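You operate a simulated robot arm through the tools that you are given. There is no shell and no other tool.

The job below is to be done with a simulated robot arm. You get a single attempt, and the scene is never put back.

Task
Set right what has fallen over on the top of the test bench. At the end: the grey fuse stands on top of the green battery; the small blue bottle (marked "ROSE") stands on top of the black battery (marked "FLAT"); the tall grey box, which lies on its side on the top of the test bench, stands upright there; the red box, which lies on its side on the top of the test bench, stands upright there; whatever was shut is shut again. Leave all else as you found it, and nothing knocked over. Set down upright: red box, tall grey box.

The check looks at the end state, three seconds after you hand in, the way a careful person would. Anything else that was tipped, shoved, dropped, spilled or broken makes it a failure.

Robot
A 7-joint arm with a two-finger parallel gripper, fixed in place. Base frame: the origin is at the foot of the arm, x ahead of it, y to its left, z up; the work surface is at about z = 860. Readings come in mm, degrees, newtons and seconds.
With the tool pointing down near the work surface it reaches from about 240 to 680 mm from the base axis. Its first joint turns from -66.0 to 66.0 degrees. Payload 2.4 kg.
Tool frame: the origin (TCP) lies between the finger pads and is the grasp point; the fingertips stand 30 mm ahead of it; z points along the fingers, y is the line along which they close. The gripper opens to 94 mm. The fingers are 28 mm wide and 10 mm thick; the gripper's body (50 by 96 mm) begins 55 mm behind the TCP.
Orientation is told as [roll, pitch, yaw] about the base's x, y, z axes, in that order, counted from this pose: with the fingers straight down and closing along the base's y, the tool's x points along the base's -x, its y along +y and its z along -z.

Tools
- The arm moves only by the tool servo_tool. Its argument "steps" is a list that holds one entry, the list of rows, each a list of 6 numbers: the shift along the base's x, y, z in units of 250 mm (1.0 is 250 mm), then the turn, a rotation vector about the base's x, y, z in units of 90 degrees (1.0 is 90 degrees). In form: [[[tx, ty, tz, wx, wy, wz], ...]]. A call has 1 to 20 rows; each row is the pose to reach, as a shift and turn from the pose commanded when the call began. "hand" is the finger opening in mm, from 0 to 94, set as the call begins (left out, the last holds). A call with a number of a shift or a turn outside -1 to 1 is refused whole. A row lasts 0.2 s, in which the tool goes at most 50 mm and 8.6 degrees; a call with a longer step from one row to the next is refused whole, and so is a gripper value outside its range. Where a pose cannot be reached the arm comes as near as it can. A force on the tool above 40 N (or 10 N above the force at the start of the call, whichever is more), or a blocked arm, ends the call early, and 0.2 s more pass. Each finger travels about 153 mm/s and halts on what it meets, pressing with about 37 N; the grip force reading is that of the motor and also rises with nothing between the fingers. The clock runs only during rows and for 0.2 s after the last one: add rows that repeat a pose to give the fingers time. The reply holds the time, the measured pose of the TCP, the force on the tool along the base axes, the opening and the grip force, in the units named above and with some noise, with the torque about the TCP (base axes, N m) and any sound that the robot's microphone picked up.
- Cameras (640 x 400 px; columns grow to the right, rows downward): "scene" is fixed at [45.3, 488.2, 1445.9]; the picture's right is [-0.66, -0.75, 0.00], its down [-0.44, 0.39, -0.81] and it looks along [0.61, -0.54, -0.58] (base axes); focal length 241 px, centre (320, 200). "wrist" rides on the gripper at [76, 14, -102] in the tool frame; the picture's right is [-0.18, 0.98, 0.00], its down [-0.75, -0.14, -0.64] and it looks along [-0.63, -0.12, 0.77] (tool axes); focal length 243 px, centre (320, 200).
- get_image(camera): a new picture of that camera. No time passes.
- point_at(camera, pixels): for up to 12 pixels [column, row] of the newest picture of that camera ("zoom" is the newest enlarged one), the place [x, y, z] in the base frame of the surface seen there, good to about 3 mm, but the place of the scene camera against the robot may be out by one fixed shift of up to 12 mm in any direction. No time passes.
- close_up(camera, box): a new picture of the part [left, top, right, bottom] of that camera's present view, enlarged. No time passes.
- close_job(): hands the job in; it is judged then, once.

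Unless the task says otherwise, let go and move clear before handing in.

The tools are called after "Call:" as a command line: name --argument value ..., lists and objects as JSON in quotes. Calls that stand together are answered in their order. servo_tool: Moves the arm, as the interface text tells. Its arguments: {"type":"object","properties":{"steps":{"type":"array"},"hand":{"type":"number"}},"required":["steps"]} The other tools are called the same way: get_image (camera) takes a picture; point_at (camera, pixels) gives the place of the surface under pixels of a picture; close_up (camera, box) takes an enlarged picture of a part of a camera's view; close_job () hands the job in.

At the start:

```text
time_s: 0.0
tool_pos: [409.0, 91.5, 1216.0]
tcp_rot: [0.1, 0.1, 0.0]
contact_force: [-0.4, 0.1, 0.3]
moment: [0.0, 0.0, 0.02]
opening: 94.1
grip_force: 0.0
```

scene: 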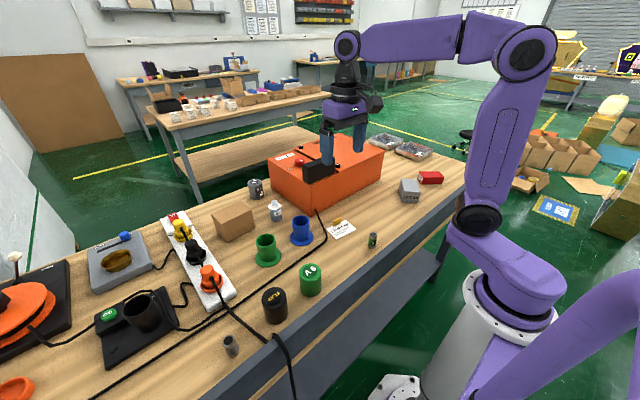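
wrist: 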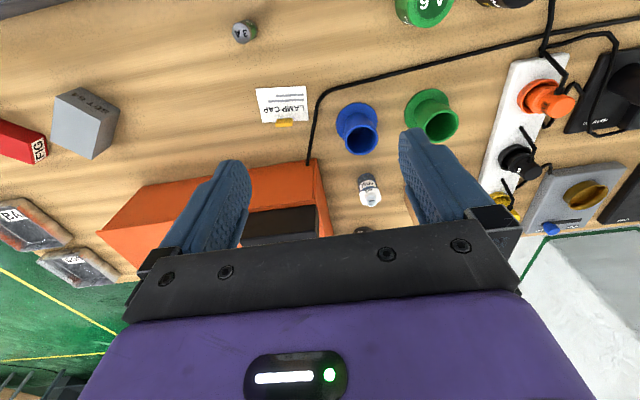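

The scene shows the test bench with an orange box, a grey box near (409,190), a red box near (430,178), batteries near (275,305) and (311,280), and small cylinders. I'll take close-ups to identify everything before moving.

Call:
close_up --camera "scene" --box '[220, 220, 400, 332]'

Call:
close_up --camera "scene" --box '[340, 120, 480, 208]'

Call:
close_up --camera "scene" --box '[200, 140, 400, 265]'

Call:
close_up --camera "scene" --box '[60, 200, 260, 380]'

Call:
close_up --camera "wrist" --box '[200, 0, 520, 200]'

Call:
close_up --camera "wrist" --box '[0, 60, 240, 290]'

```text
3.56 times, centred on (310, 276) of scene
```

zoom: 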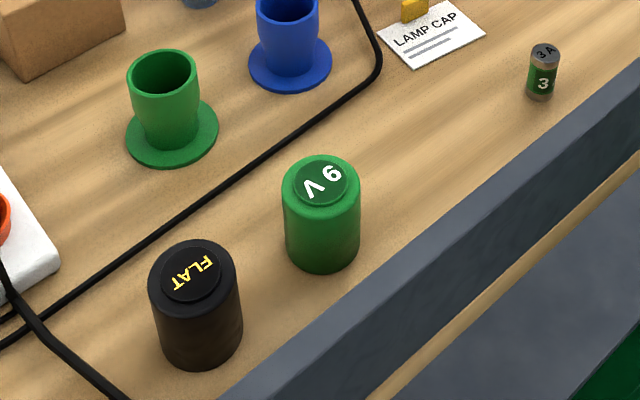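

```text
4.55 times, centred on (410, 164) of scene
```

zoom: 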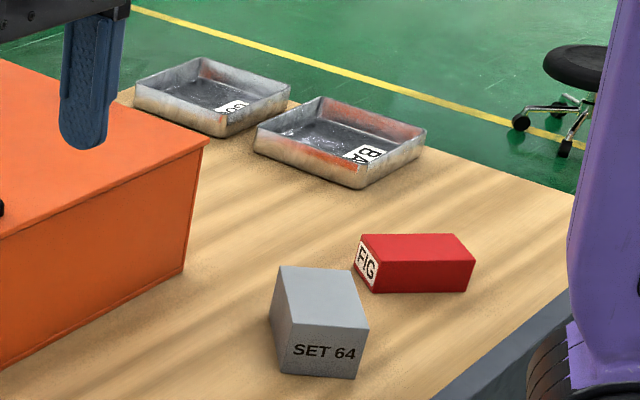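

```text
3.20 times, centred on (300, 202) of scene
```

zoom: 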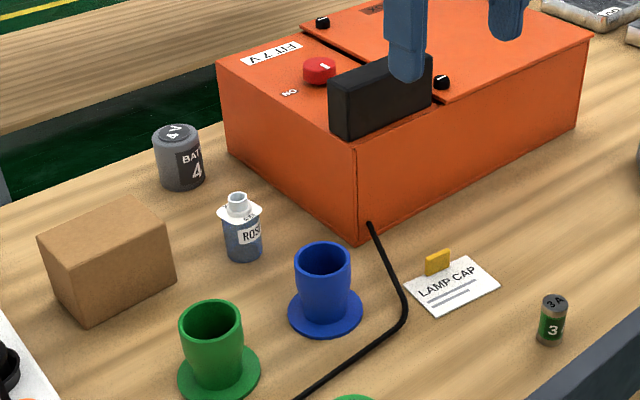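

```text
2.22 times, centred on (160, 290) of scene
```

zoom: 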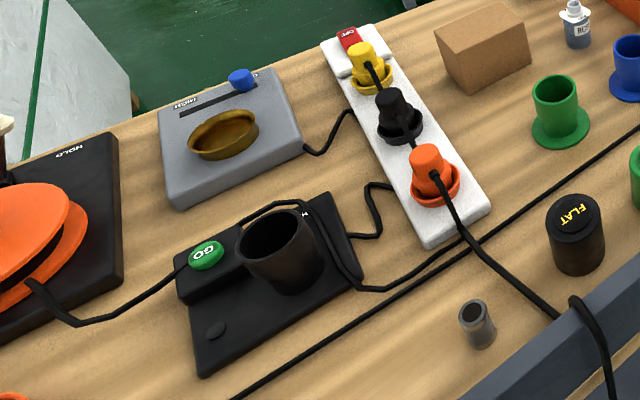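

```text
2.00 times, centred on (360, 100) of wrist
```

zoom: 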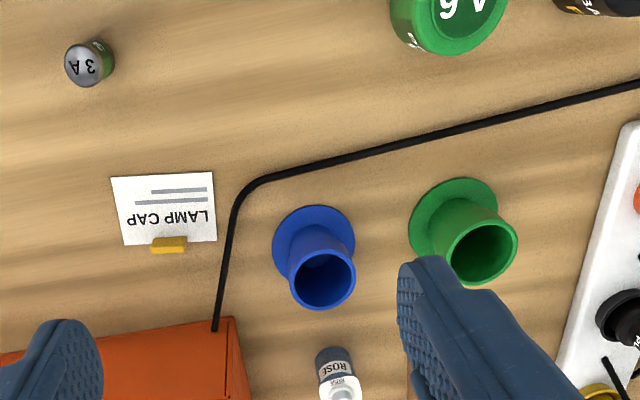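

```text
1.74 times, centred on (120, 175) of wrist
```

zoom: 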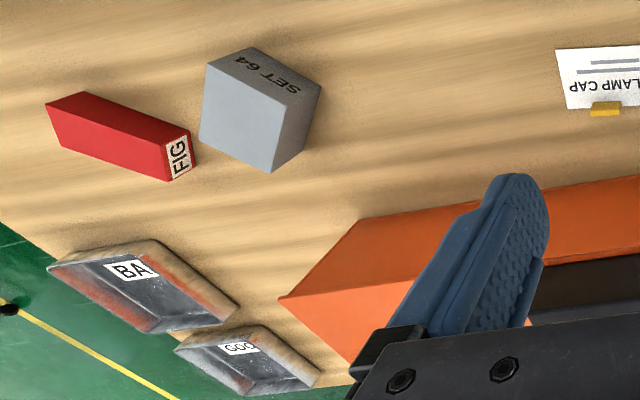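

The zoom shows a 3A green fuse at scene (373,240) and a small grey cylinder at (231,346). I'll zoom tightly on those, the tops of the batteries, and the orange box.

Call:
close_up --camera "scene" --box '[200, 325, 264, 365]'

Call:
close_up --camera "scene" --box '[350, 225, 398, 255]'

Call:
close_up --camera "scene" --box '[255, 130, 390, 215]'

Call:
close_up --camera "scene" --box '[240, 170, 300, 230]'

Call:
close_up --camera "scene" --box '[0, 240, 100, 400]'

Call:
close_up --camera "scene" --box '[385, 160, 455, 210]'

```text
10.00 times, centred on (232, 345) of scene
```

zoom: 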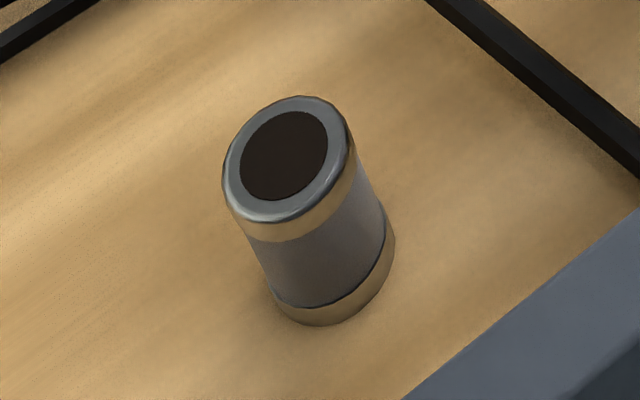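

```text
13.33 times, centred on (374, 240) of scene
```

zoom: 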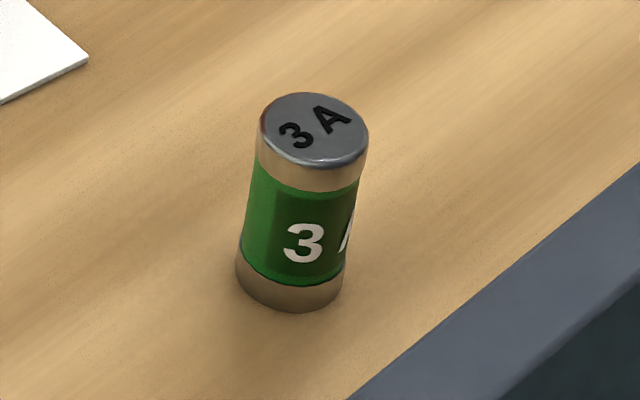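

```text
4.71 times, centred on (322, 172) of scene
```

zoom: 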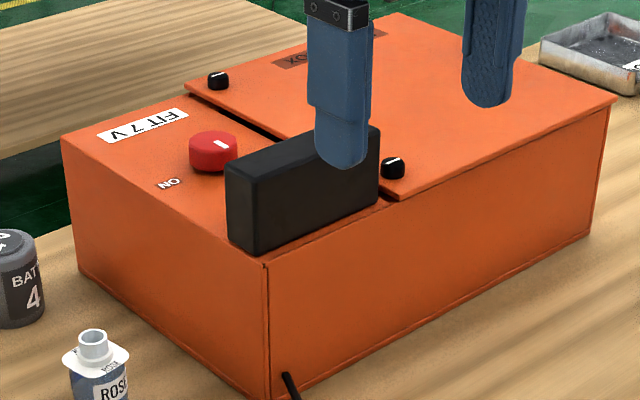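

```text
6.67 times, centred on (270, 200) of scene
```

zoom: 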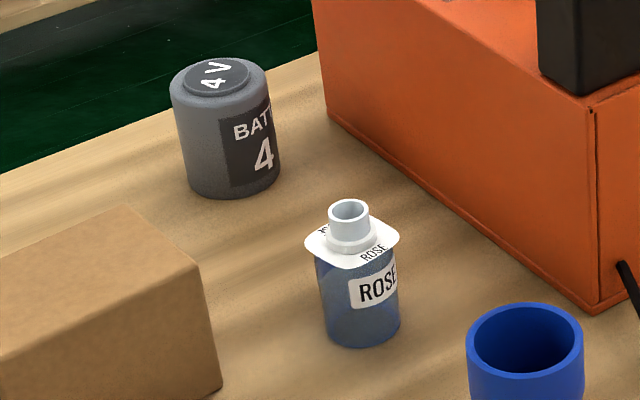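

```text
2.50 times, centred on (50, 320) of scene
```

zoom: 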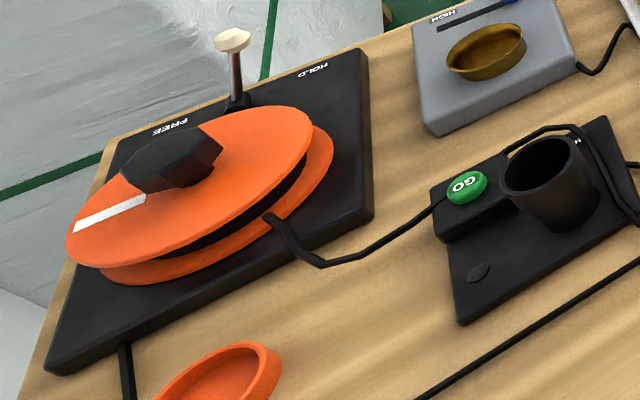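

```text
8.00 times, centred on (420, 185) of scene
```

zoom: 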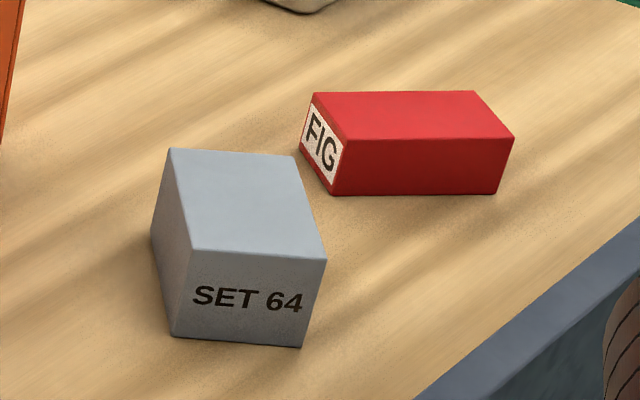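

The grey fuse is the small grey cylinder at scene (231,346); the grey box (409,190) and red box (430,178) lie with labelled ends facing the camera. I'll measure key points with both cameras to get sizes and the scene-camera shift.

Call:
point_at --camera "wrist" --pixels '[[101, 103], [81, 128], [72, 93], [118, 111], [93, 157], [55, 125], [20, 130], [38, 150], [10, 140], [3, 123], [47, 140], [38, 162]]'

Call:
point_at --camera "scene" --pixels '[[311, 269], [275, 293], [229, 340], [374, 234], [276, 205], [413, 197], [405, 184], [425, 176], [435, 181], [320, 228], [256, 181], [232, 352]]'

Call:
point_at --camera "wrist" --pixels '[[245, 32], [425, 8], [368, 180], [505, 2], [270, 200], [340, 20], [370, 198], [357, 110], [270, 105]]'

```text
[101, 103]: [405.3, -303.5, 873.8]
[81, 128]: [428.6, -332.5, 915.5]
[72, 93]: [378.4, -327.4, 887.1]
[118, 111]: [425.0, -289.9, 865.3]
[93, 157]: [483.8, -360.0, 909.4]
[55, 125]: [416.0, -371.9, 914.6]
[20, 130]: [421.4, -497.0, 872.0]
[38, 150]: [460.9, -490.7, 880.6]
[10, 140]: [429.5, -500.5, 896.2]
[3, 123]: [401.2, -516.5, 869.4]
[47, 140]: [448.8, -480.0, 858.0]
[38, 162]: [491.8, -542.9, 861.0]
```

```text
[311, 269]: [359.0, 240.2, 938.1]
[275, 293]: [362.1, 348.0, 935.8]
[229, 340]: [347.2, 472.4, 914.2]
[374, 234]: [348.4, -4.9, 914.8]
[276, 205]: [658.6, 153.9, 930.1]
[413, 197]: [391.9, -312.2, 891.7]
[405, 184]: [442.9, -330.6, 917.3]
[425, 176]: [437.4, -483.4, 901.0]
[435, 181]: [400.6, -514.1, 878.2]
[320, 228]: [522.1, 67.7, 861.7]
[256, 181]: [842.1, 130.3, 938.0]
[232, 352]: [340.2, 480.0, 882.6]
```

```text
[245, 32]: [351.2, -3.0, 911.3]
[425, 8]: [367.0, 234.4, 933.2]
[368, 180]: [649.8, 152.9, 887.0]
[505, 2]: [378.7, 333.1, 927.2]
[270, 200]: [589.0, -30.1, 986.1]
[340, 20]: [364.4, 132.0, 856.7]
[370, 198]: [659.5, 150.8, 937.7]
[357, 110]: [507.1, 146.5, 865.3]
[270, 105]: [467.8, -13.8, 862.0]
```

The measurements put the boxes around (425,-335) and (435,-500), the grey fuse near (347,472), and the bottle near (657,152). I'll swing the arm toward the boxes to look at them with the wrist camera, in two safe high moves.

Call:
servo_tool --steps '[[[-0.056, -0.144, -0.026, 0, 0, -0.05], [-0.112, -0.288, -0.053, 0, 0, -0.1], [-0.168, -0.432, -0.079, 0, 0, -0.15], [-0.224, -0.576, -0.106, 0, 0, -0.2], [-0.28, -0.72, -0.132, 0, 0, -0.25]]]'

```text
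time_s: 1.2
tool_pos: [338.4, -87.4, 1179.6]
tcp_rot: [0.0, 0.0, -22.4]
contact_force: [0.5, -0.2, -0.1]
moment: [0.02, 0.01, -0.02]
opening: 93.8
grip_force: 0.0
```

The arm tracked the first half cleanly to (338,-87,1180) with yaw -22.4. I'll continue the same motion to reach the viewing pose.

Call:
servo_tool --steps '[[[-0.056, -0.144, -0.026, 0, 0, -0.05], [-0.112, -0.288, -0.053, 0, 0, -0.1], [-0.168, -0.432, -0.079, 0, 0, -0.15], [-0.224, -0.576, -0.106, 0, 0, -0.2], [-0.28, -0.72, -0.132, 0, 0, -0.25]]]'

Call:
get_image --camera "wrist"

```text
time_s: 2.4
tool_pos: [267.9, -270.9, 1146.0]
tcp_rot: [0.0, 0.1, -45.0]
contact_force: [0.4, -0.5, -0.2]
moment: [0.01, 0.02, -0.02]
opening: 93.9
grip_force: 0.1
```

```text
taken
```

wrist: 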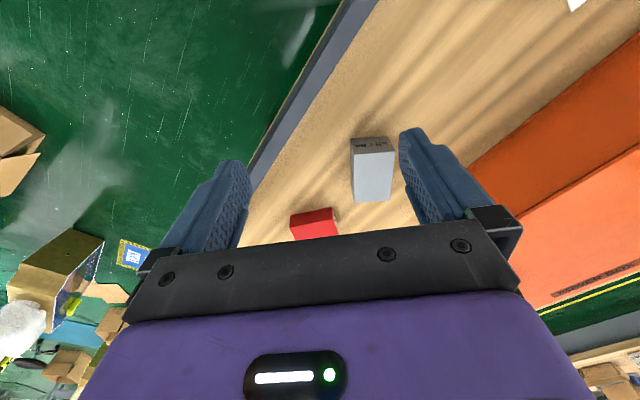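

The wrist view shows the grey box at (372,170) and the red box partly hidden at (315,225) behind the gripper. I'll move outward about 110 mm and take a look again.

Call:
servo_tool --steps '[[[0.1, -0.1, 0, 0, 0, 0], [0.2, -0.2, -0.05, 0, 0, 0], [0.3, -0.3, -0.1, 0, 0, 0], [0.36, -0.36, -0.15, 0, 0, 0]]]'

Call:
get_image --camera "wrist"

Call:
close_up --camera "wrist" --box '[220, 0, 460, 200]'

```text
time_s: 3.4
tool_pos: [356.7, -359.8, 1113.3]
tcp_rot: [-0.1, 0.0, -45.0]
contact_force: [-0.9, 0.4, 0.3]
moment: [0.0, 0.01, -0.01]
opening: 94.2
grip_force: 0.1
```

```text
taken
```

wrist: 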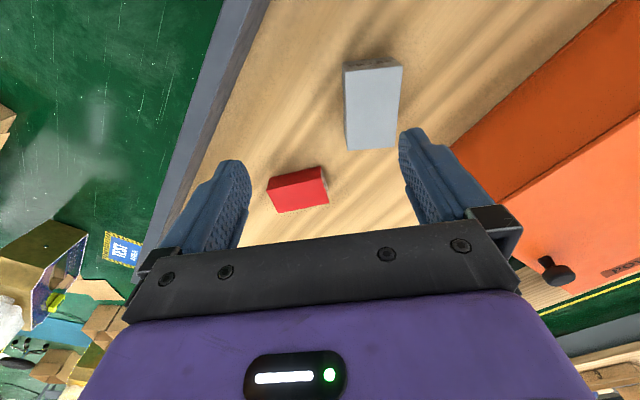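

```text
2.00 times, centred on (340, 100) of wrist
```

zoom: 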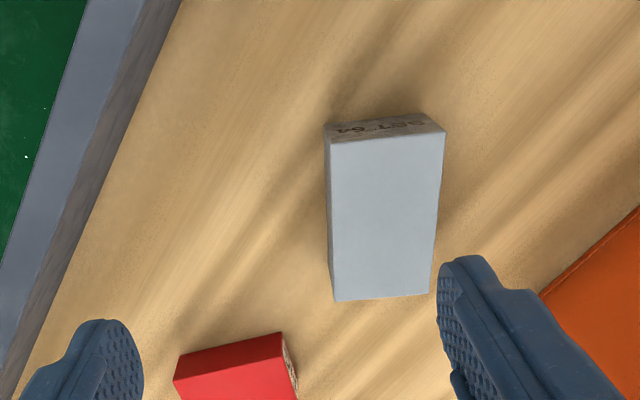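

Now both boxes are visible: grey top face corners in the zoom at about (332,140), (445,134), (431,293), (334,301); red box around (235,370). I'll measure corners precisely.

Call:
point_at --camera "zoom" --pixels '[[335, 143], [440, 138], [427, 290], [338, 297], [385, 218], [328, 129], [420, 118], [180, 385], [276, 338], [240, 365], [287, 385], [150, 250]]'

Call:
close_up --camera "wrist" --box '[250, 150, 350, 220]'

```text
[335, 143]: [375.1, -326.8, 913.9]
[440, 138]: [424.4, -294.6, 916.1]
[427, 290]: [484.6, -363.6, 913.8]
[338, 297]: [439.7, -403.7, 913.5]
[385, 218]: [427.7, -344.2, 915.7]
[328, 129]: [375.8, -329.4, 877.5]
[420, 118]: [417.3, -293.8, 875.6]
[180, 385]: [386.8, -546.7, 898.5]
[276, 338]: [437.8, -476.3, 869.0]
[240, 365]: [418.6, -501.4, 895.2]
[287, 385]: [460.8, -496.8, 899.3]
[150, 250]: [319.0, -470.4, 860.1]
```

```text
5.71 times, centred on (300, 185) of wrist
```

zoom: 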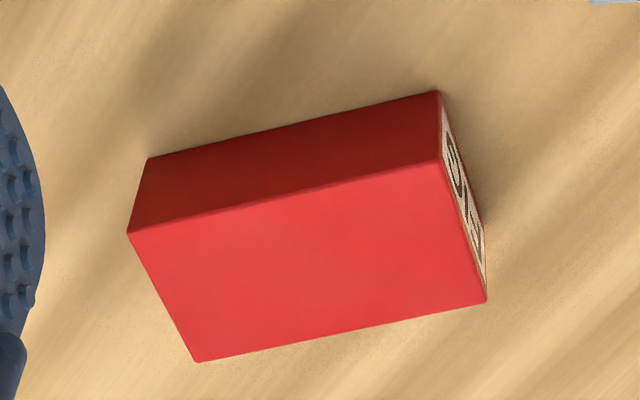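

The red box is clear in this zoom: top face corners (128,233), (440,160), (486,300), (195,362), label end on the right. I'll measure them, slightly inset.

Call:
point_at --camera "zoom" --pixels '[[135, 237], [435, 166], [480, 297], [199, 356], [310, 260], [152, 164], [432, 100], [455, 170], [482, 270], [300, 150]]'

```text
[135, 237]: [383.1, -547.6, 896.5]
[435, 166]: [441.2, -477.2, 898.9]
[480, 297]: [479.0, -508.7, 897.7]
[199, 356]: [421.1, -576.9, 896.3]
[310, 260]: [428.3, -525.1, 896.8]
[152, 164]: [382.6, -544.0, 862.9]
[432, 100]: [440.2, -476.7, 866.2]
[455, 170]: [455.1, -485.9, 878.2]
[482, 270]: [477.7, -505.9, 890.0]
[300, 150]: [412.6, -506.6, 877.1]
```

Grey box: 60×100×55 mm lying, centre (431,-347), long axis at about -50.5°, label end facing the base. Plan: grip it with the tool tilted 45° outward, lift, turn 90° so the label end goes up. First I move to a pre-pose and yaw to match.

Call:
servo_tool --steps '[[[0.018, 0.113, -0.084, 0, 0, -0.02], [0.036, 0.226, -0.168, 0, 0, -0.04], [0.053, 0.339, -0.253, 0, 0, -0.061]]]' --hand 94

Call:
servo_tool --steps '[[[0, 0, 0, -0.064, -0.053, 0], [0, 0, 0, -0.129, -0.106, 0], [0, 0, 0, -0.193, -0.159, 0], [0, 0, 0, -0.257, -0.212, 0], [0, 0, 0, -0.322, -0.265, 0], [0, 0, 0, -0.386, -0.318, 0], [0, 0, 0, -0.386, -0.318, 0]]]'

Call:
get_image --camera "wrist"

Call:
get_image --camera "scene"

```text
time_s: 4.2
tool_pos: [369.7, -274.8, 1047.7]
tcp_rot: [0.0, 0.0, -50.5]
contact_force: [1.3, 1.2, -0.8]
moment: [-0.01, -0.02, 0.0]
opening: 94.0
grip_force: 0.0
```

```text
time_s: 5.8
tool_pos: [371.0, -273.6, 1048.3]
tcp_rot: [-0.1, -45.0, -50.2]
contact_force: [1.1, -0.4, -0.6]
moment: [-0.07, 0.06, -0.04]
opening: 93.8
grip_force: 0.1
```

```text
taken
```

wrist: 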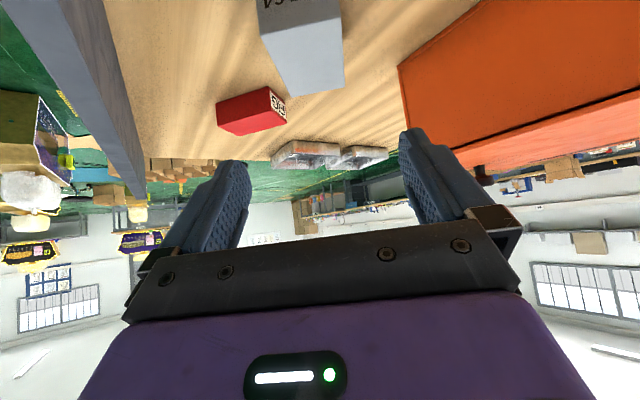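

```text
taken
```

scene: 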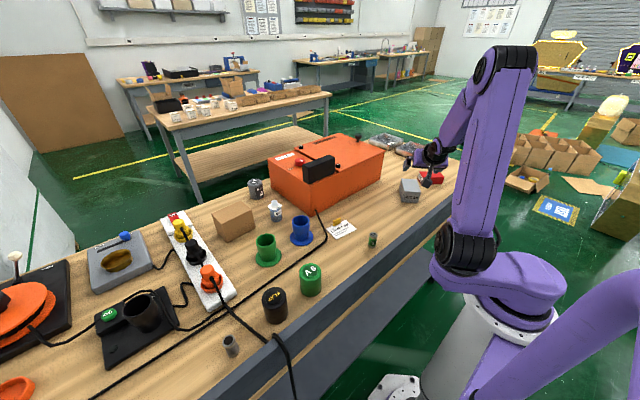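

The tool is tilted 45° outward as planned and the grey box is at wrist (300,50). I'll descend to a pre-grasp position 40 mm short, with fingers straddling the box.

Call:
servo_tool --steps '[[[0.036, -0.044, -0.124, 0, 0, 0], [0.071, -0.088, -0.248, 0, 0, 0], [0.107, -0.132, -0.372, 0, 0, 0], [0.142, -0.176, -0.48, 0, 0, 0], [0.142, -0.176, -0.496, 0, 0, 0]]]' --hand 94

Call:
get_image --camera "wrist"

Call:
close_up --camera "scene" --box '[370, 130, 490, 220]'

```text
time_s: 7.0
tool_pos: [407.5, -318.0, 925.5]
tcp_rot: [0.0, -45.1, -50.5]
contact_force: [-0.2, 0.3, 0.5]
moment: [0.01, -0.02, -0.02]
opening: 94.2
grip_force: 0.0
```

```text
taken
```

wrist: 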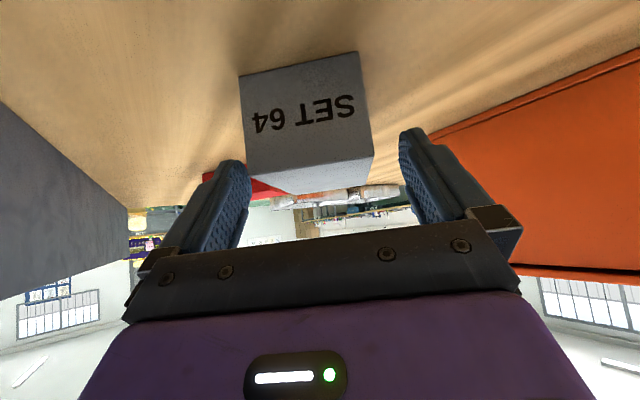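

```text
4.44 times, centred on (430, 175) of scene
```

zoom: 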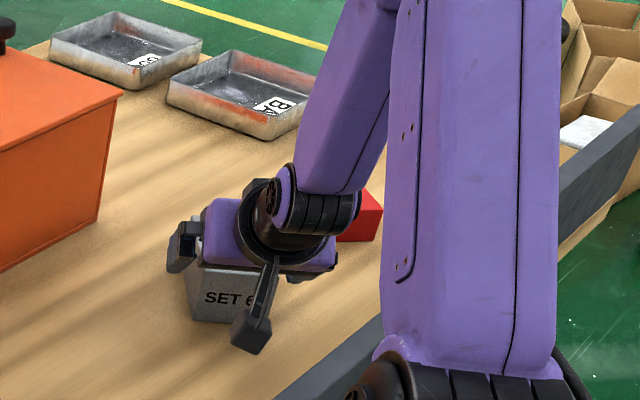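

The box end "SET 64" is between the fingers, at wrist columns 240–370. I'll measure the end face to verify lateral centering before the final approach.

Call:
point_at --camera "wrist" --pixels '[[245, 100], [364, 90], [244, 80], [357, 58], [250, 165], [369, 150], [305, 110], [292, 188], [365, 160]]'

```text
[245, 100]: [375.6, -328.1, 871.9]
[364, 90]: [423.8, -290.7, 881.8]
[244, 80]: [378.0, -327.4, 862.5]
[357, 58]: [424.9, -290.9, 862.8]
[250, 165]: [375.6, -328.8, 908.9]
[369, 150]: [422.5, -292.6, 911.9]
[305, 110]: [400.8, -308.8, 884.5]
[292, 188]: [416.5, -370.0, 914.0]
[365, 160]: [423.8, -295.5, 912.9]
```

The end face centre is (400,-309.5), almost exactly on the tool's centre line (0.4 mm off), with the box axis about 2° more clockwise. I'll move in to the grasp point, then close.

Call:
servo_tool --steps '[[[0.035, -0.048, -0.059, 0, 0, -0.011], [0.07, -0.096, -0.118, 0, 0, -0.022], [0.07, -0.096, -0.118, 0, 0, -0.022]]]' --hand 94

Call:
get_image --camera "wrist"

```text
time_s: 7.8
tool_pos: [424.5, -342.0, 895.7]
tcp_rot: [0.0, -44.9, -52.4]
contact_force: [0.5, 0.5, -0.2]
moment: [0.05, -0.02, -0.01]
opening: 94.3
grip_force: 0.0
```

```text
taken
```

wrist: 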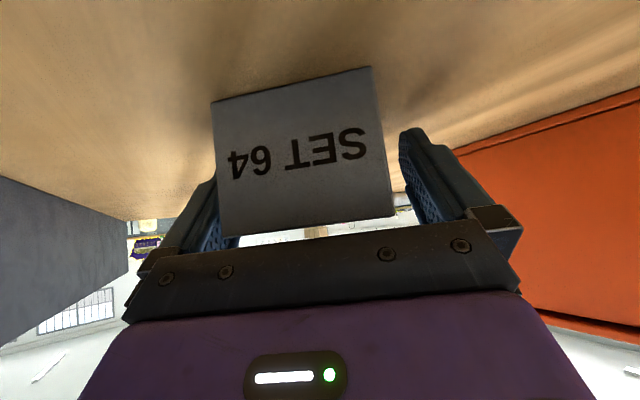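

No contact force, and the box sits between the fingers. I'll close on it and give the fingers time.

Call:
servo_tool --steps '[[[0, 0, 0, 0, 0, 0], [0, 0, 0, 0, 0, 0], [0, 0, 0, 0, 0, 0]]]' --hand 40

```text
time_s: 8.6
tool_pos: [424.1, -343.7, 896.0]
tcp_rot: [0.0, -45.1, -52.5]
contact_force: [-0.1, -1.2, 1.8]
moment: [-0.1, -0.2, -0.07]
opening: 69.0
grip_force: 37.0
```

The fingers stopped at 69 mm with 37 N, wider than the ~61 mm I measured. I'll look before lifting.

Call:
get_image --camera "wrist"

Call:
close_up --camera "scene" --box '[380, 150, 460, 210]'

```text
taken
```

wrist: 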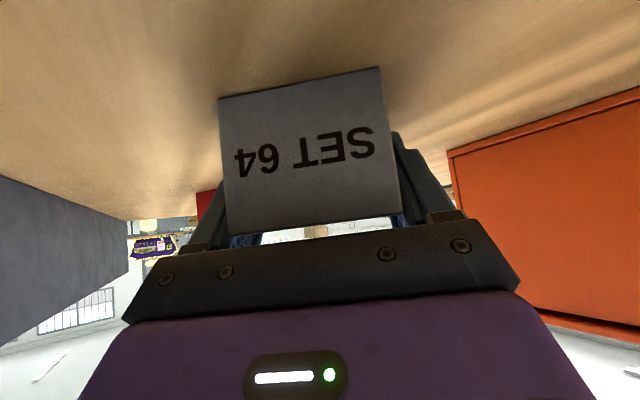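

```text
6.67 times, centred on (420, 180) of scene
```

zoom: 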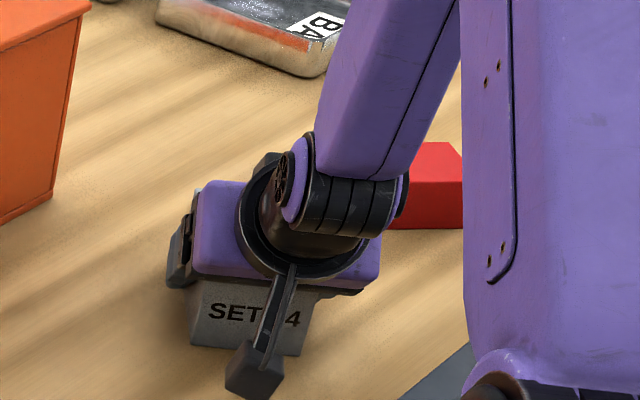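

The pads sit flush on both sides and the box shifted only a few mm, so the box is about 66–69 mm wide. I'll lift 30 mm slowly and check the grip.

Call:
servo_tool --steps '[[[0, 0, 0.04, 0, 0, 0], [0, 0, 0.08, 0, 0, 0], [0, 0, 0.12, 0, 0, 0], [0, 0, 0.12, 0, 0, 0]]]'

Call:
get_image --camera "wrist"

Call:
close_up --camera "scene" --box '[380, 150, 460, 210]'

```text
time_s: 9.6
tool_pos: [424.9, -342.5, 925.4]
tcp_rot: [0.0, -45.0, -52.4]
contact_force: [0.7, -1.1, -2.2]
moment: [0.01, 0.01, 0.01]
opening: 69.1
grip_force: 37.2
```

```text
taken
```

wrist: 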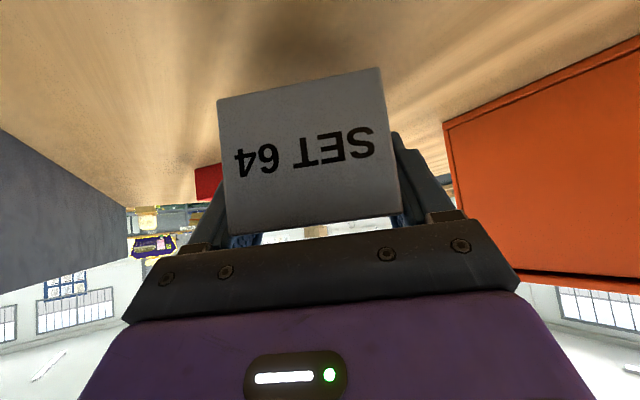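

```text
6.67 times, centred on (420, 180) of scene
```

zoom: 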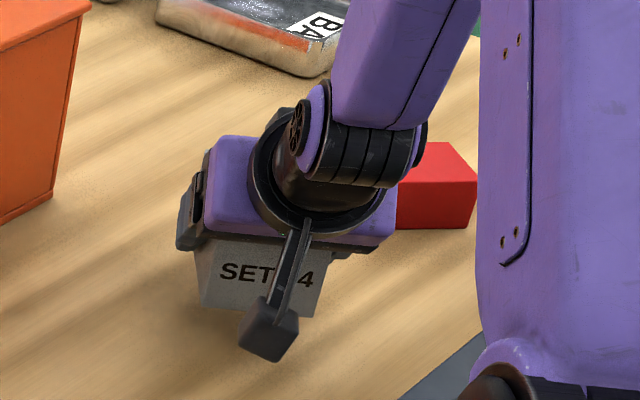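

The box lifted cleanly (about 2 N, grip steady). I'll raise it 100 mm more and rotate +45° about the closing axis so the tool points straight down.

Call:
servo_tool --steps '[[[0, 0, 0.1, 0, 0, 0], [0, 0, 0.2, 0, 0, 0], [0, 0, 0.3, 0, 0, 0], [0, 0, 0.4, 0, 0, 0], [0, 0, 0.4, 0.057, 0.044, 0], [0, 0, 0.4, 0.113, 0.087, 0], [0, 0, 0.4, 0.17, 0.131, 0], [0, 0, 0.4, 0.227, 0.174, 0], [0, 0, 0.4, 0.284, 0.218, 0], [0, 0, 0.4, 0.34, 0.261, 0], [0, 0, 0.4, 0.397, 0.305, 0], [0, 0, 0.4, 0.397, 0.305, 0]]]'

Call:
get_image --camera "wrist"

```text
time_s: 12.2
tool_pos: [424.1, -343.2, 1025.7]
tcp_rot: [0.0, 0.0, -52.4]
contact_force: [-0.7, -1.3, -2.7]
moment: [0.0, 0.01, 0.04]
opening: 69.2
grip_force: 37.2
```

```text
taken
```

wrist: 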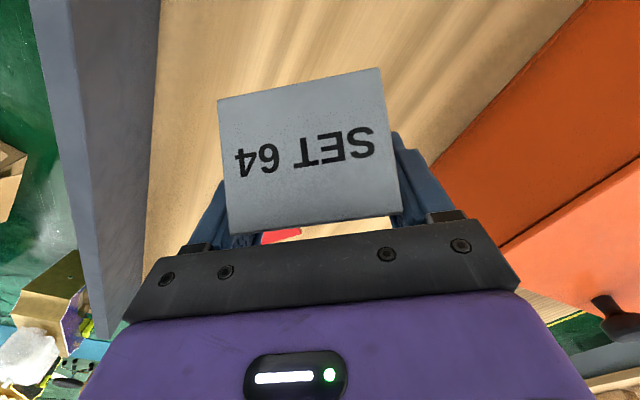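

The tool points straight down with the box held unchanged. I'll yaw −70° in the air so that the final tilt brings the wrist to the open side rather than outward past reach.

Call:
servo_tool --steps '[[[0, 0, 0, 0, 0, -0.078], [0, 0, 0, 0, 0, -0.156], [0, 0, 0, 0, 0, -0.233], [0, 0, 0, 0, 0, -0.311], [0, 0, 0, 0, 0, -0.389], [0, 0, 0, 0, 0, -0.467], [0, 0, 0, 0, 0, -0.544], [0, 0, 0, 0, 0, -0.622], [0, 0, 0, 0, 0, -0.7], [0, 0, 0, 0, 0, -0.778], [0, 0, 0, 0, 0, -0.778]]]'

```text
time_s: 14.6
tool_pos: [423.0, -342.3, 1025.7]
tcp_rot: [0.1, 0.0, -122.6]
contact_force: [-0.3, -0.3, -1.6]
moment: [0.0, -0.01, -0.02]
opening: 69.2
grip_force: 36.8
```

Yaw reached −122.6° exactly. Now I rotate the remaining +45° about the closing axis (0.843,-0.537), bringing the box upright with the label up.

Call:
servo_tool --steps '[[[0, 0, 0, 0.06, -0.038, 0], [0, 0, 0, 0.12, -0.077, 0], [0, 0, 0, 0.181, -0.115, 0], [0, 0, 0, 0.241, -0.154, 0], [0, 0, 0, 0.301, -0.192, 0], [0, 0, 0, 0.361, -0.23, 0], [0, 0, 0, 0.4217, -0.2687, 0], [0, 0, 0, 0.4217, -0.2687, 0]]]'

Call:
get_image --camera "scene"

Call:
get_image --camera "wrist"

Call:
close_up --camera "scene" --box '[370, 110, 490, 210]'

```text
time_s: 16.4
tool_pos: [423.7, -342.2, 1024.7]
tcp_rot: [0.0, 45.2, -122.4]
contact_force: [0.1, -0.7, -2.4]
moment: [-0.02, 0.01, -0.01]
opening: 69.1
grip_force: 37.1
```

```text
taken
```

scene: 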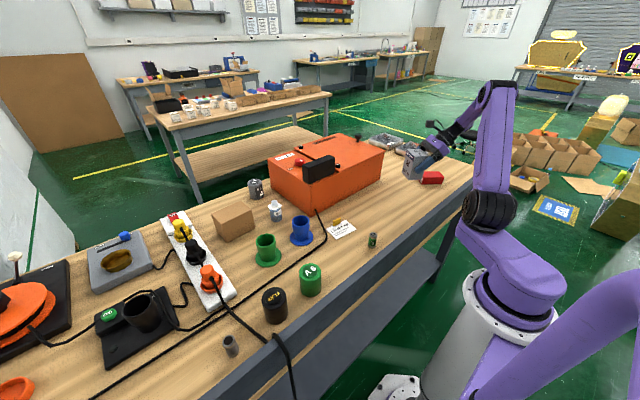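

```text
taken
```

wrist: 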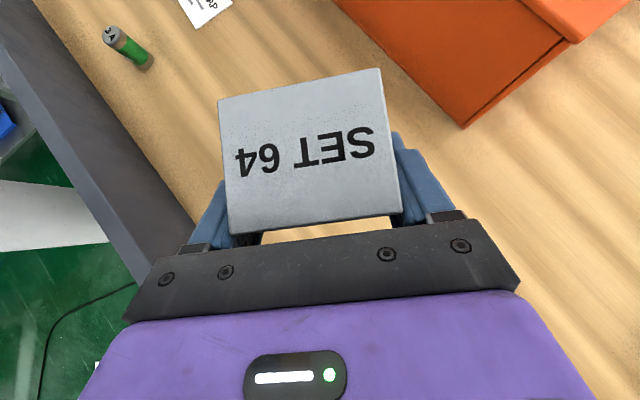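

```text
4.00 times, centred on (430, 160) of scene
```

zoom: 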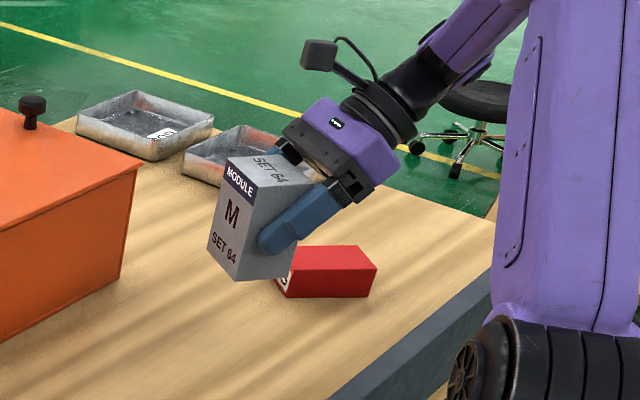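

The box now shows "MODULE M SET 64" reading upright, which confirms the label end belongs on top. I'll measure its top and bottom corners in the zoom to know the set-down height.

Call:
point_at --camera "zoom" --pixels '[[230, 165], [212, 245], [234, 273], [252, 205], [225, 220], [243, 276], [300, 180], [256, 278], [350, 350]]'

```text
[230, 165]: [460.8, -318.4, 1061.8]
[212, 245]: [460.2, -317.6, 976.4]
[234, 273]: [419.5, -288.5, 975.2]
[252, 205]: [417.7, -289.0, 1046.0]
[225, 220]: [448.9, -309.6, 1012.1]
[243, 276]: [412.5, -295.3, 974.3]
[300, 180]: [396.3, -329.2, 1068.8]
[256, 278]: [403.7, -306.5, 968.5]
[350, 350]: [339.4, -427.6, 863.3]
```

Box top is near z=1068 and bottom near 967, so the TCP should be about 920 at set-down. I'll lower 90 mm first, then creep.

Call:
servo_tool --steps '[[[0, 0, -0.08, 0, 0, 0], [0, 0, -0.16, 0, 0, 0], [0, 0, -0.24, 0, 0, 0], [0, 0, -0.32, 0, 0, 0], [0, 0, -0.36, 0, 0, 0], [0, 0, -0.36, 0, 0, 0]]]'

Call:
close_up --camera "scene" --box '[380, 140, 460, 220]'

```text
time_s: 17.8
tool_pos: [426.6, -341.0, 935.2]
tcp_rot: [0.1, 45.0, -122.4]
contact_force: [-0.6, 0.5, -1.9]
moment: [-0.05, 0.02, 0.01]
opening: 68.8
grip_force: 37.0
```

```text
5.00 times, centred on (420, 180) of scene
```

zoom: 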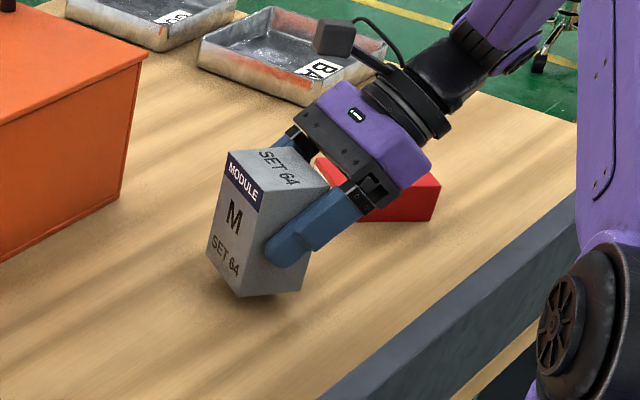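

The box hovers about 12–14 mm above the bench. I'll lower 9 mm, then creep in small steps watching the z force.

Call:
servo_tool --steps '[[[0, 0, -0.012, 0, 0, 0], [0, 0, -0.024, 0, 0, 0], [0, 0, -0.036, 0, 0, 0], [0, 0, -0.036, 0, 0, 0]]]'

Call:
servo_tool --steps '[[[0, 0, -0.006, 0, 0, 0], [0, 0, -0.012, 0, 0, 0], [0, 0, -0.012, 0, 0, 0]]]'

```text
time_s: 18.8
tool_pos: [424.5, -342.5, 925.4]
tcp_rot: [0.0, 45.0, -122.5]
contact_force: [-0.2, 0.5, -1.8]
moment: [-0.04, 0.01, -0.01]
opening: 68.8
grip_force: 37.6
```

```text
time_s: 19.6
tool_pos: [424.1, -341.5, 922.5]
tcp_rot: [0.1, 45.0, -122.5]
contact_force: [1.1, -0.4, -2.6]
moment: [-0.04, 0.01, 0.01]
opening: 69.0
grip_force: 37.0
```

Still only the box's weight on the tool (−2.6 N). I'll creep on in 2 mm steps.

Call:
servo_tool --steps '[[[0, 0, -0.004, 0, 0, 0], [0, 0, -0.008, 0, 0, 0], [0, 0, -0.008, 0, 0, 0]]]'

Call:
close_up --camera "scene" --box '[395, 175, 435, 205]'

```text
time_s: 20.4
tool_pos: [424.4, -344.0, 919.4]
tcp_rot: [0.1, 45.2, -122.6]
contact_force: [-1.1, 0.6, 3.6]
moment: [0.05, 0.24, -0.05]
opening: 69.0
grip_force: 36.7
```

```text
13.33 times, centred on (415, 190) of scene
```

zoom: 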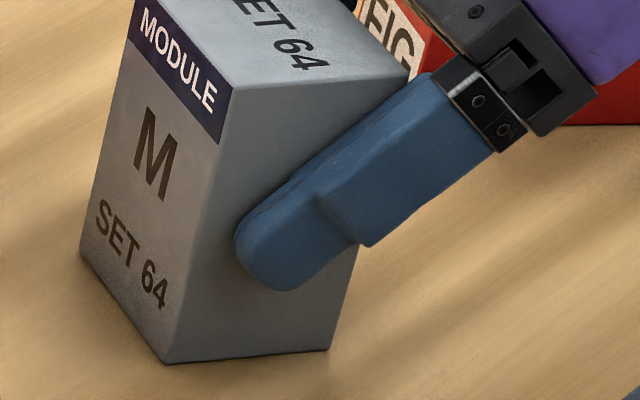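

Contact: z force went from −2.6 to +3.6 N, and the box rests on the bench. I'll open the fingers fully and wait.

Call:
servo_tool --steps '[[[0, 0, 0, 0, 0, 0], [0, 0, 0, 0, 0, 0], [0, 0, 0, 0, 0, 0]]]' --hand 94

Call:
close_up --camera "scene" --box '[395, 160, 445, 210]'

Call:
get_image --camera "wrist"

```text
time_s: 21.2
tool_pos: [424.0, -343.0, 919.6]
tcp_rot: [0.0, 45.0, -122.5]
contact_force: [-0.5, 0.3, 0.2]
moment: [0.0, 0.01, -0.02]
opening: 94.1
grip_force: 0.0
```

```text
8.00 times, centred on (420, 185) of scene
```

zoom: 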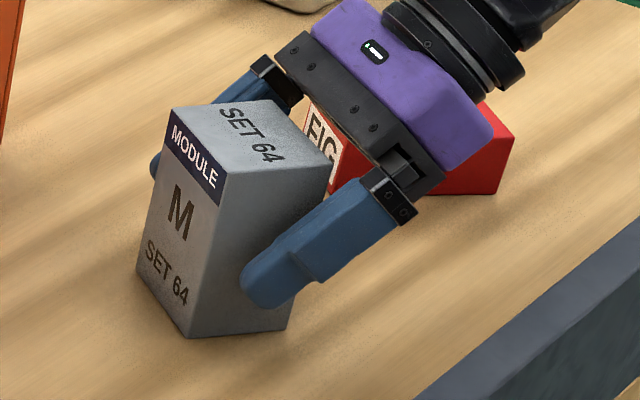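

```text
taken
```

wrist: 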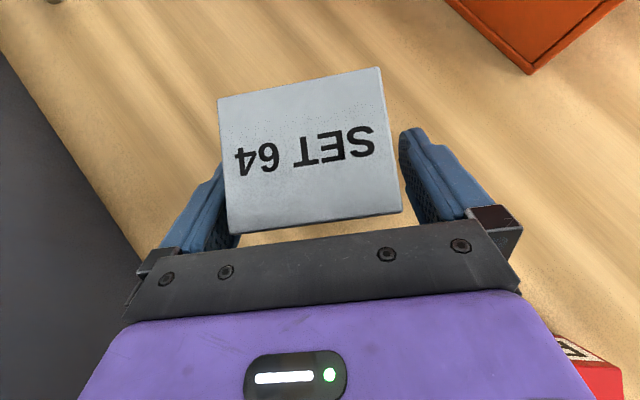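

The grey box stands on its own with the fingers clear on both sides. I'll retract straight back along the tool axis 120 mm, then up.

Call:
servo_tool --steps '[[[-0.03, -0.048, 0.057, 0, 0, 0], [-0.091, -0.143, 0.17, 0, 0, 0], [-0.152, -0.238, 0.283, 0, 0, 0], [-0.182, -0.286, 0.34, 0, 0, 0], [-0.182, -0.286, 0.5, 0, 0, 0], [-0.182, -0.286, 0.6, 0, 0, 0]]]' --hand 94

Call:
get_image --camera "scene"

Call:
get_image --camera "wrist"

```text
time_s: 22.6
tool_pos: [378.0, -412.8, 1070.8]
tcp_rot: [-0.1, 45.1, -122.4]
contact_force: [-0.5, -0.1, -0.5]
moment: [-0.01, 0.0, 0.0]
opening: 94.4
grip_force: 0.0
```

```text
taken
```

scene: 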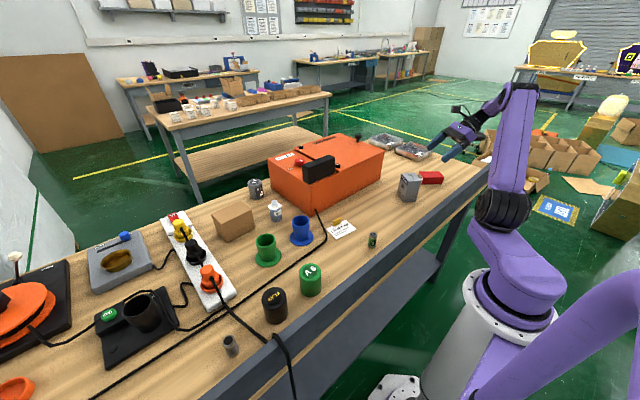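

```text
taken
```

wrist: 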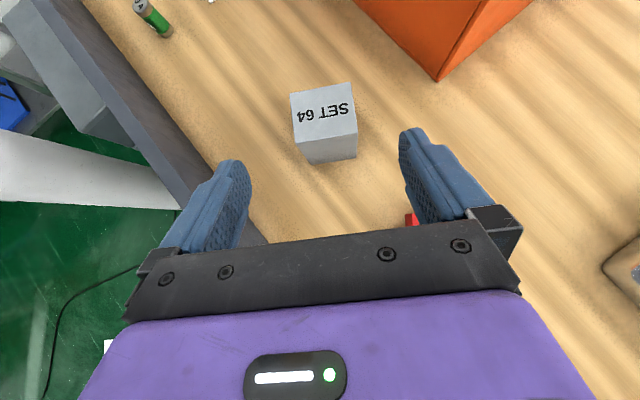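

The grey box stands steady. Next, the red box: centre (431,-528), long axis at 50.5°, label end toward +x/+y. I'll level the tool, rise, and begin yawing toward +50.5°.

Call:
servo_tool --steps '[[[0, 0, 0.04, -0.06, 0.038, 0], [0, 0, 0.08, -0.12, 0.077, 0], [0, 0, 0.12, -0.181, 0.115, 0], [0, 0, 0.16, -0.241, 0.154, 0], [0, 0, 0.2, -0.301, 0.192, 0], [0, 0, 0.2, -0.361, 0.23, 0], [0, 0, 0.2, -0.4217, 0.2687, 0], [0, 0, 0.2, -0.4217, 0.2687, 0]]]'

Call:
servo_tool --steps '[[[0, 0, 0, 0, 0, 0.09], [0, 0, 0, 0, 0, 0.18], [0, 0, 0, 0, 0, 0.27], [0, 0, 0, 0, 0, 0.36], [0, 0, 0, 0, 0, 0.45], [0, 0, 0, 0, 0, 0.54], [0, 0, 0, 0, 0, 0.63], [0, 0, 0, 0, 0, 0.72], [0, 0, 0, 0, 0, 0.81], [0, 0, 0, 0, 0, 0.81]]]'

Call:
get_image --camera "wrist"

```text
time_s: 24.4
tool_pos: [379.5, -413.6, 1120.4]
tcp_rot: [0.0, -0.1, -122.5]
contact_force: [-0.5, -0.3, 0.0]
moment: [0.04, -0.01, 0.01]
opening: 94.1
grip_force: 0.1
```

```text
time_s: 26.6
tool_pos: [378.4, -414.6, 1121.1]
tcp_rot: [0.0, 0.0, -49.5]
contact_force: [0.0, -1.0, 0.4]
moment: [-0.01, -0.03, 0.0]
opening: 93.8
grip_force: 0.1
```

```text
taken
```

wrist: 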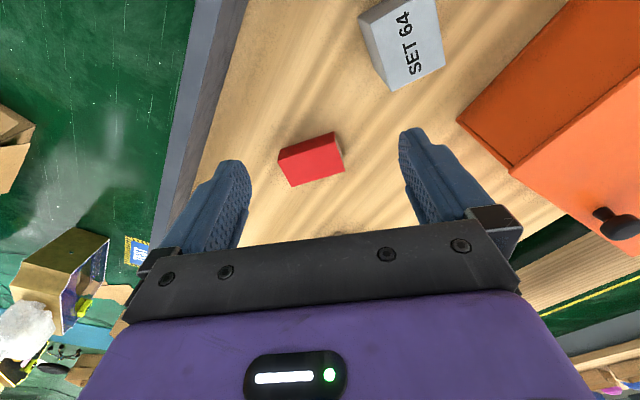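

Call:
close_up --camera "wrist" --box '[265, 115, 365, 200]'

```text
4.71 times, centred on (315, 158) of wrist
```

zoom: 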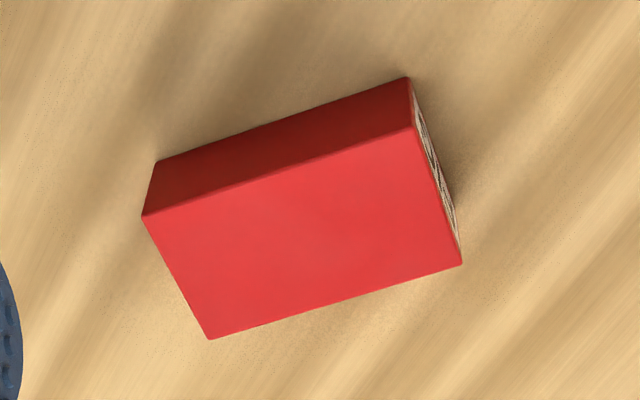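

The red box is clearly in view; its top corners in this zoom are (142,216), (413,128), (461,265), (211,338). I'll re-measure it, very slightly inset.

Call:
point_at --camera "zoom" --pixels '[[146, 218], [410, 131], [457, 263], [212, 334], [300, 236], [159, 165], [406, 83], [440, 180]]'

```text
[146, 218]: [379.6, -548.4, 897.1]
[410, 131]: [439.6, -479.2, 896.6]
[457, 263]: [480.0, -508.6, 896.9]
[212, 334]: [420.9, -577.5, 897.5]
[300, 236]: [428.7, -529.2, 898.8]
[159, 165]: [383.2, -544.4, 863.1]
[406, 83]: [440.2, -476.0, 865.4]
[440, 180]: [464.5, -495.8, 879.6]
```

Red box re-measured: centre (430,-528), axis about 51°. I'll yaw the tool on to +51° in two calls while staying high.

Call:
servo_tool --steps '[[[0, 0, 0, 0, 0, 0.09], [0, 0, 0, 0, 0, 0.18], [0, 0, 0, 0, 0, 0.27], [0, 0, 0, 0, 0, 0.36], [0, 0, 0, 0, 0, 0.45], [0, 0, 0, 0, 0, 0.54], [0, 0, 0, 0, 0, 0.6]]]'

Call:
servo_tool --steps '[[[0, 0, 0, 0, 0, 0.09], [0, 0, 0, 0, 0, 0.18], [0, 0, 0, 0, 0, 0.27], [0, 0, 0, 0, 0, 0.36], [0, 0, 0, 0, 0, 0.45], [0, 0, 0, 0, 0, 0.517], [0, 0, 0, 0, 0, 0.517]]]'

```text
time_s: 28.2
tool_pos: [379.5, -412.4, 1120.3]
tcp_rot: [0.0, 0.1, 4.7]
contact_force: [-0.7, 0.1, 0.6]
moment: [0.06, 0.03, -0.01]
opening: 94.0
grip_force: 0.0
```

```text
time_s: 29.8
tool_pos: [378.2, -414.1, 1120.3]
tcp_rot: [0.1, -0.1, 51.0]
contact_force: [0.2, 0.0, 0.3]
moment: [0.01, 0.0, 0.02]
opening: 93.9
grip_force: 0.0
```

Yaw 51.0° reached with no trouble. Now I tilt +45° so the tool points toward the box's unlabelled end, staying high.

Call:
servo_tool --steps '[[[0, 0, 0, -0.0555, 0.0449, 0], [0, 0, 0, -0.111, 0.0899, 0], [0, 0, 0, -0.1665, 0.1348, 0], [0, 0, 0, -0.222, 0.1797, 0], [0, 0, 0, -0.2775, 0.2246, 0], [0, 0, 0, -0.333, 0.2696, 0], [0, 0, 0, -0.3885, 0.3145, 0], [0, 0, 0, -0.3885, 0.3145, 0]]]'

Call:
get_image --camera "scene"

```text
time_s: 31.6
tool_pos: [378.2, -412.6, 1120.0]
tcp_rot: [0.0, 45.1, 50.9]
contact_force: [-0.1, -0.5, -0.4]
moment: [0.01, -0.03, 0.0]
opening: 94.2
grip_force: 0.0
```

```text
taken
```

scene: 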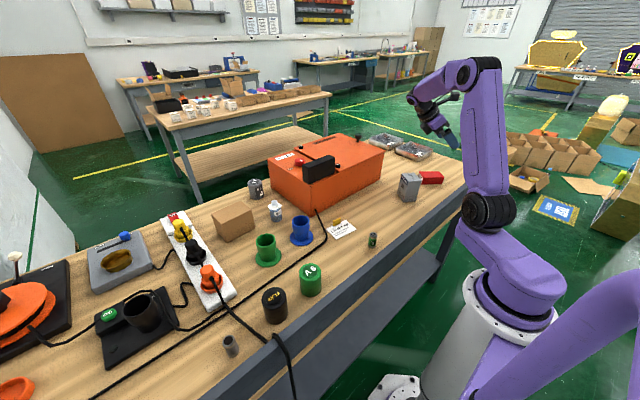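

The tool is tilted as intended. I'll move over to above the red box's label end at z≈1000, then down to the pre-grasp at z≈936.

Call:
servo_tool --steps '[[[0.072, -0.055, -0.096, 0, 0, 0], [0.144, -0.11, -0.192, 0, 0, 0], [0.217, -0.164, -0.288, 0, 0, 0], [0.289, -0.219, -0.384, 0, 0, 0], [0.361, -0.274, -0.48, 0, 0, 0], [0.361, -0.274, -0.48, 0, 0, 0]]]' --hand 94

Call:
get_image --camera "wrist"

Call:
close_up --camera "scene" --box '[380, 90, 500, 210]'

```text
time_s: 33.0
tool_pos: [469.1, -481.1, 1000.3]
tcp_rot: [-0.2, 45.0, 50.9]
contact_force: [-0.6, 0.4, -0.3]
moment: [0.01, -0.04, -0.03]
opening: 94.1
grip_force: 0.0
```

```text
taken
```

wrist: 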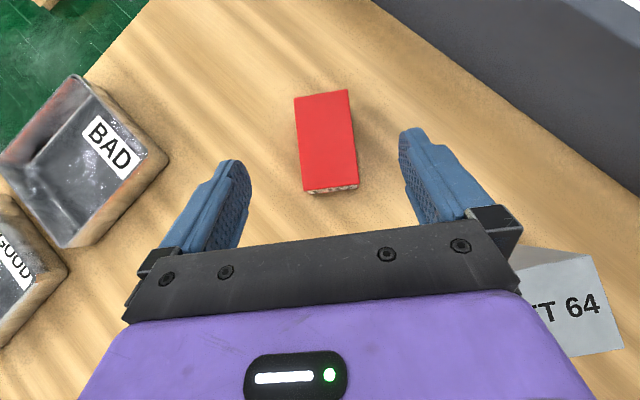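

```text
3.33 times, centred on (440, 150) of scene
```

zoom: 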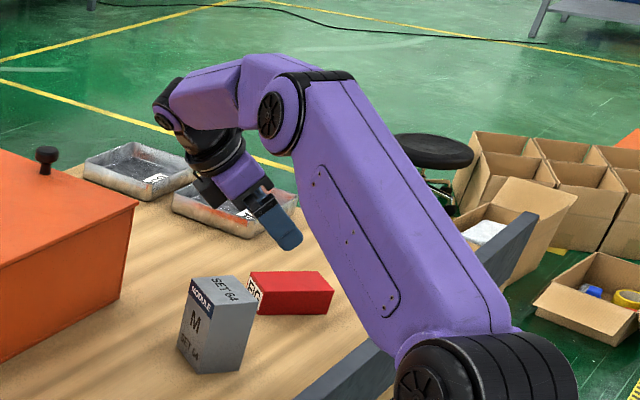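

The red box is well between the fingers; the BAD tray is nearby at wrist (85,160). I'll measure the tray's nearest corner and the box's lateral position before descending.

Call:
point_at --camera "wrist" --pixels '[[165, 157], [140, 185], [150, 165], [166, 162], [62, 245], [298, 98], [346, 92], [306, 190], [355, 184], [328, 140], [540, 262]]'

```text
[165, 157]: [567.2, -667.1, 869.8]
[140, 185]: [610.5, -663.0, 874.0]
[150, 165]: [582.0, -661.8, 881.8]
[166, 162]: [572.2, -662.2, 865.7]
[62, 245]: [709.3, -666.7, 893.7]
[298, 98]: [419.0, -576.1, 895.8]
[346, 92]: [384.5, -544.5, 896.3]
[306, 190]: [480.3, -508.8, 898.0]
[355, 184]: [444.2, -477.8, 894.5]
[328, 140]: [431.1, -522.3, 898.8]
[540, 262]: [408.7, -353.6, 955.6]
```

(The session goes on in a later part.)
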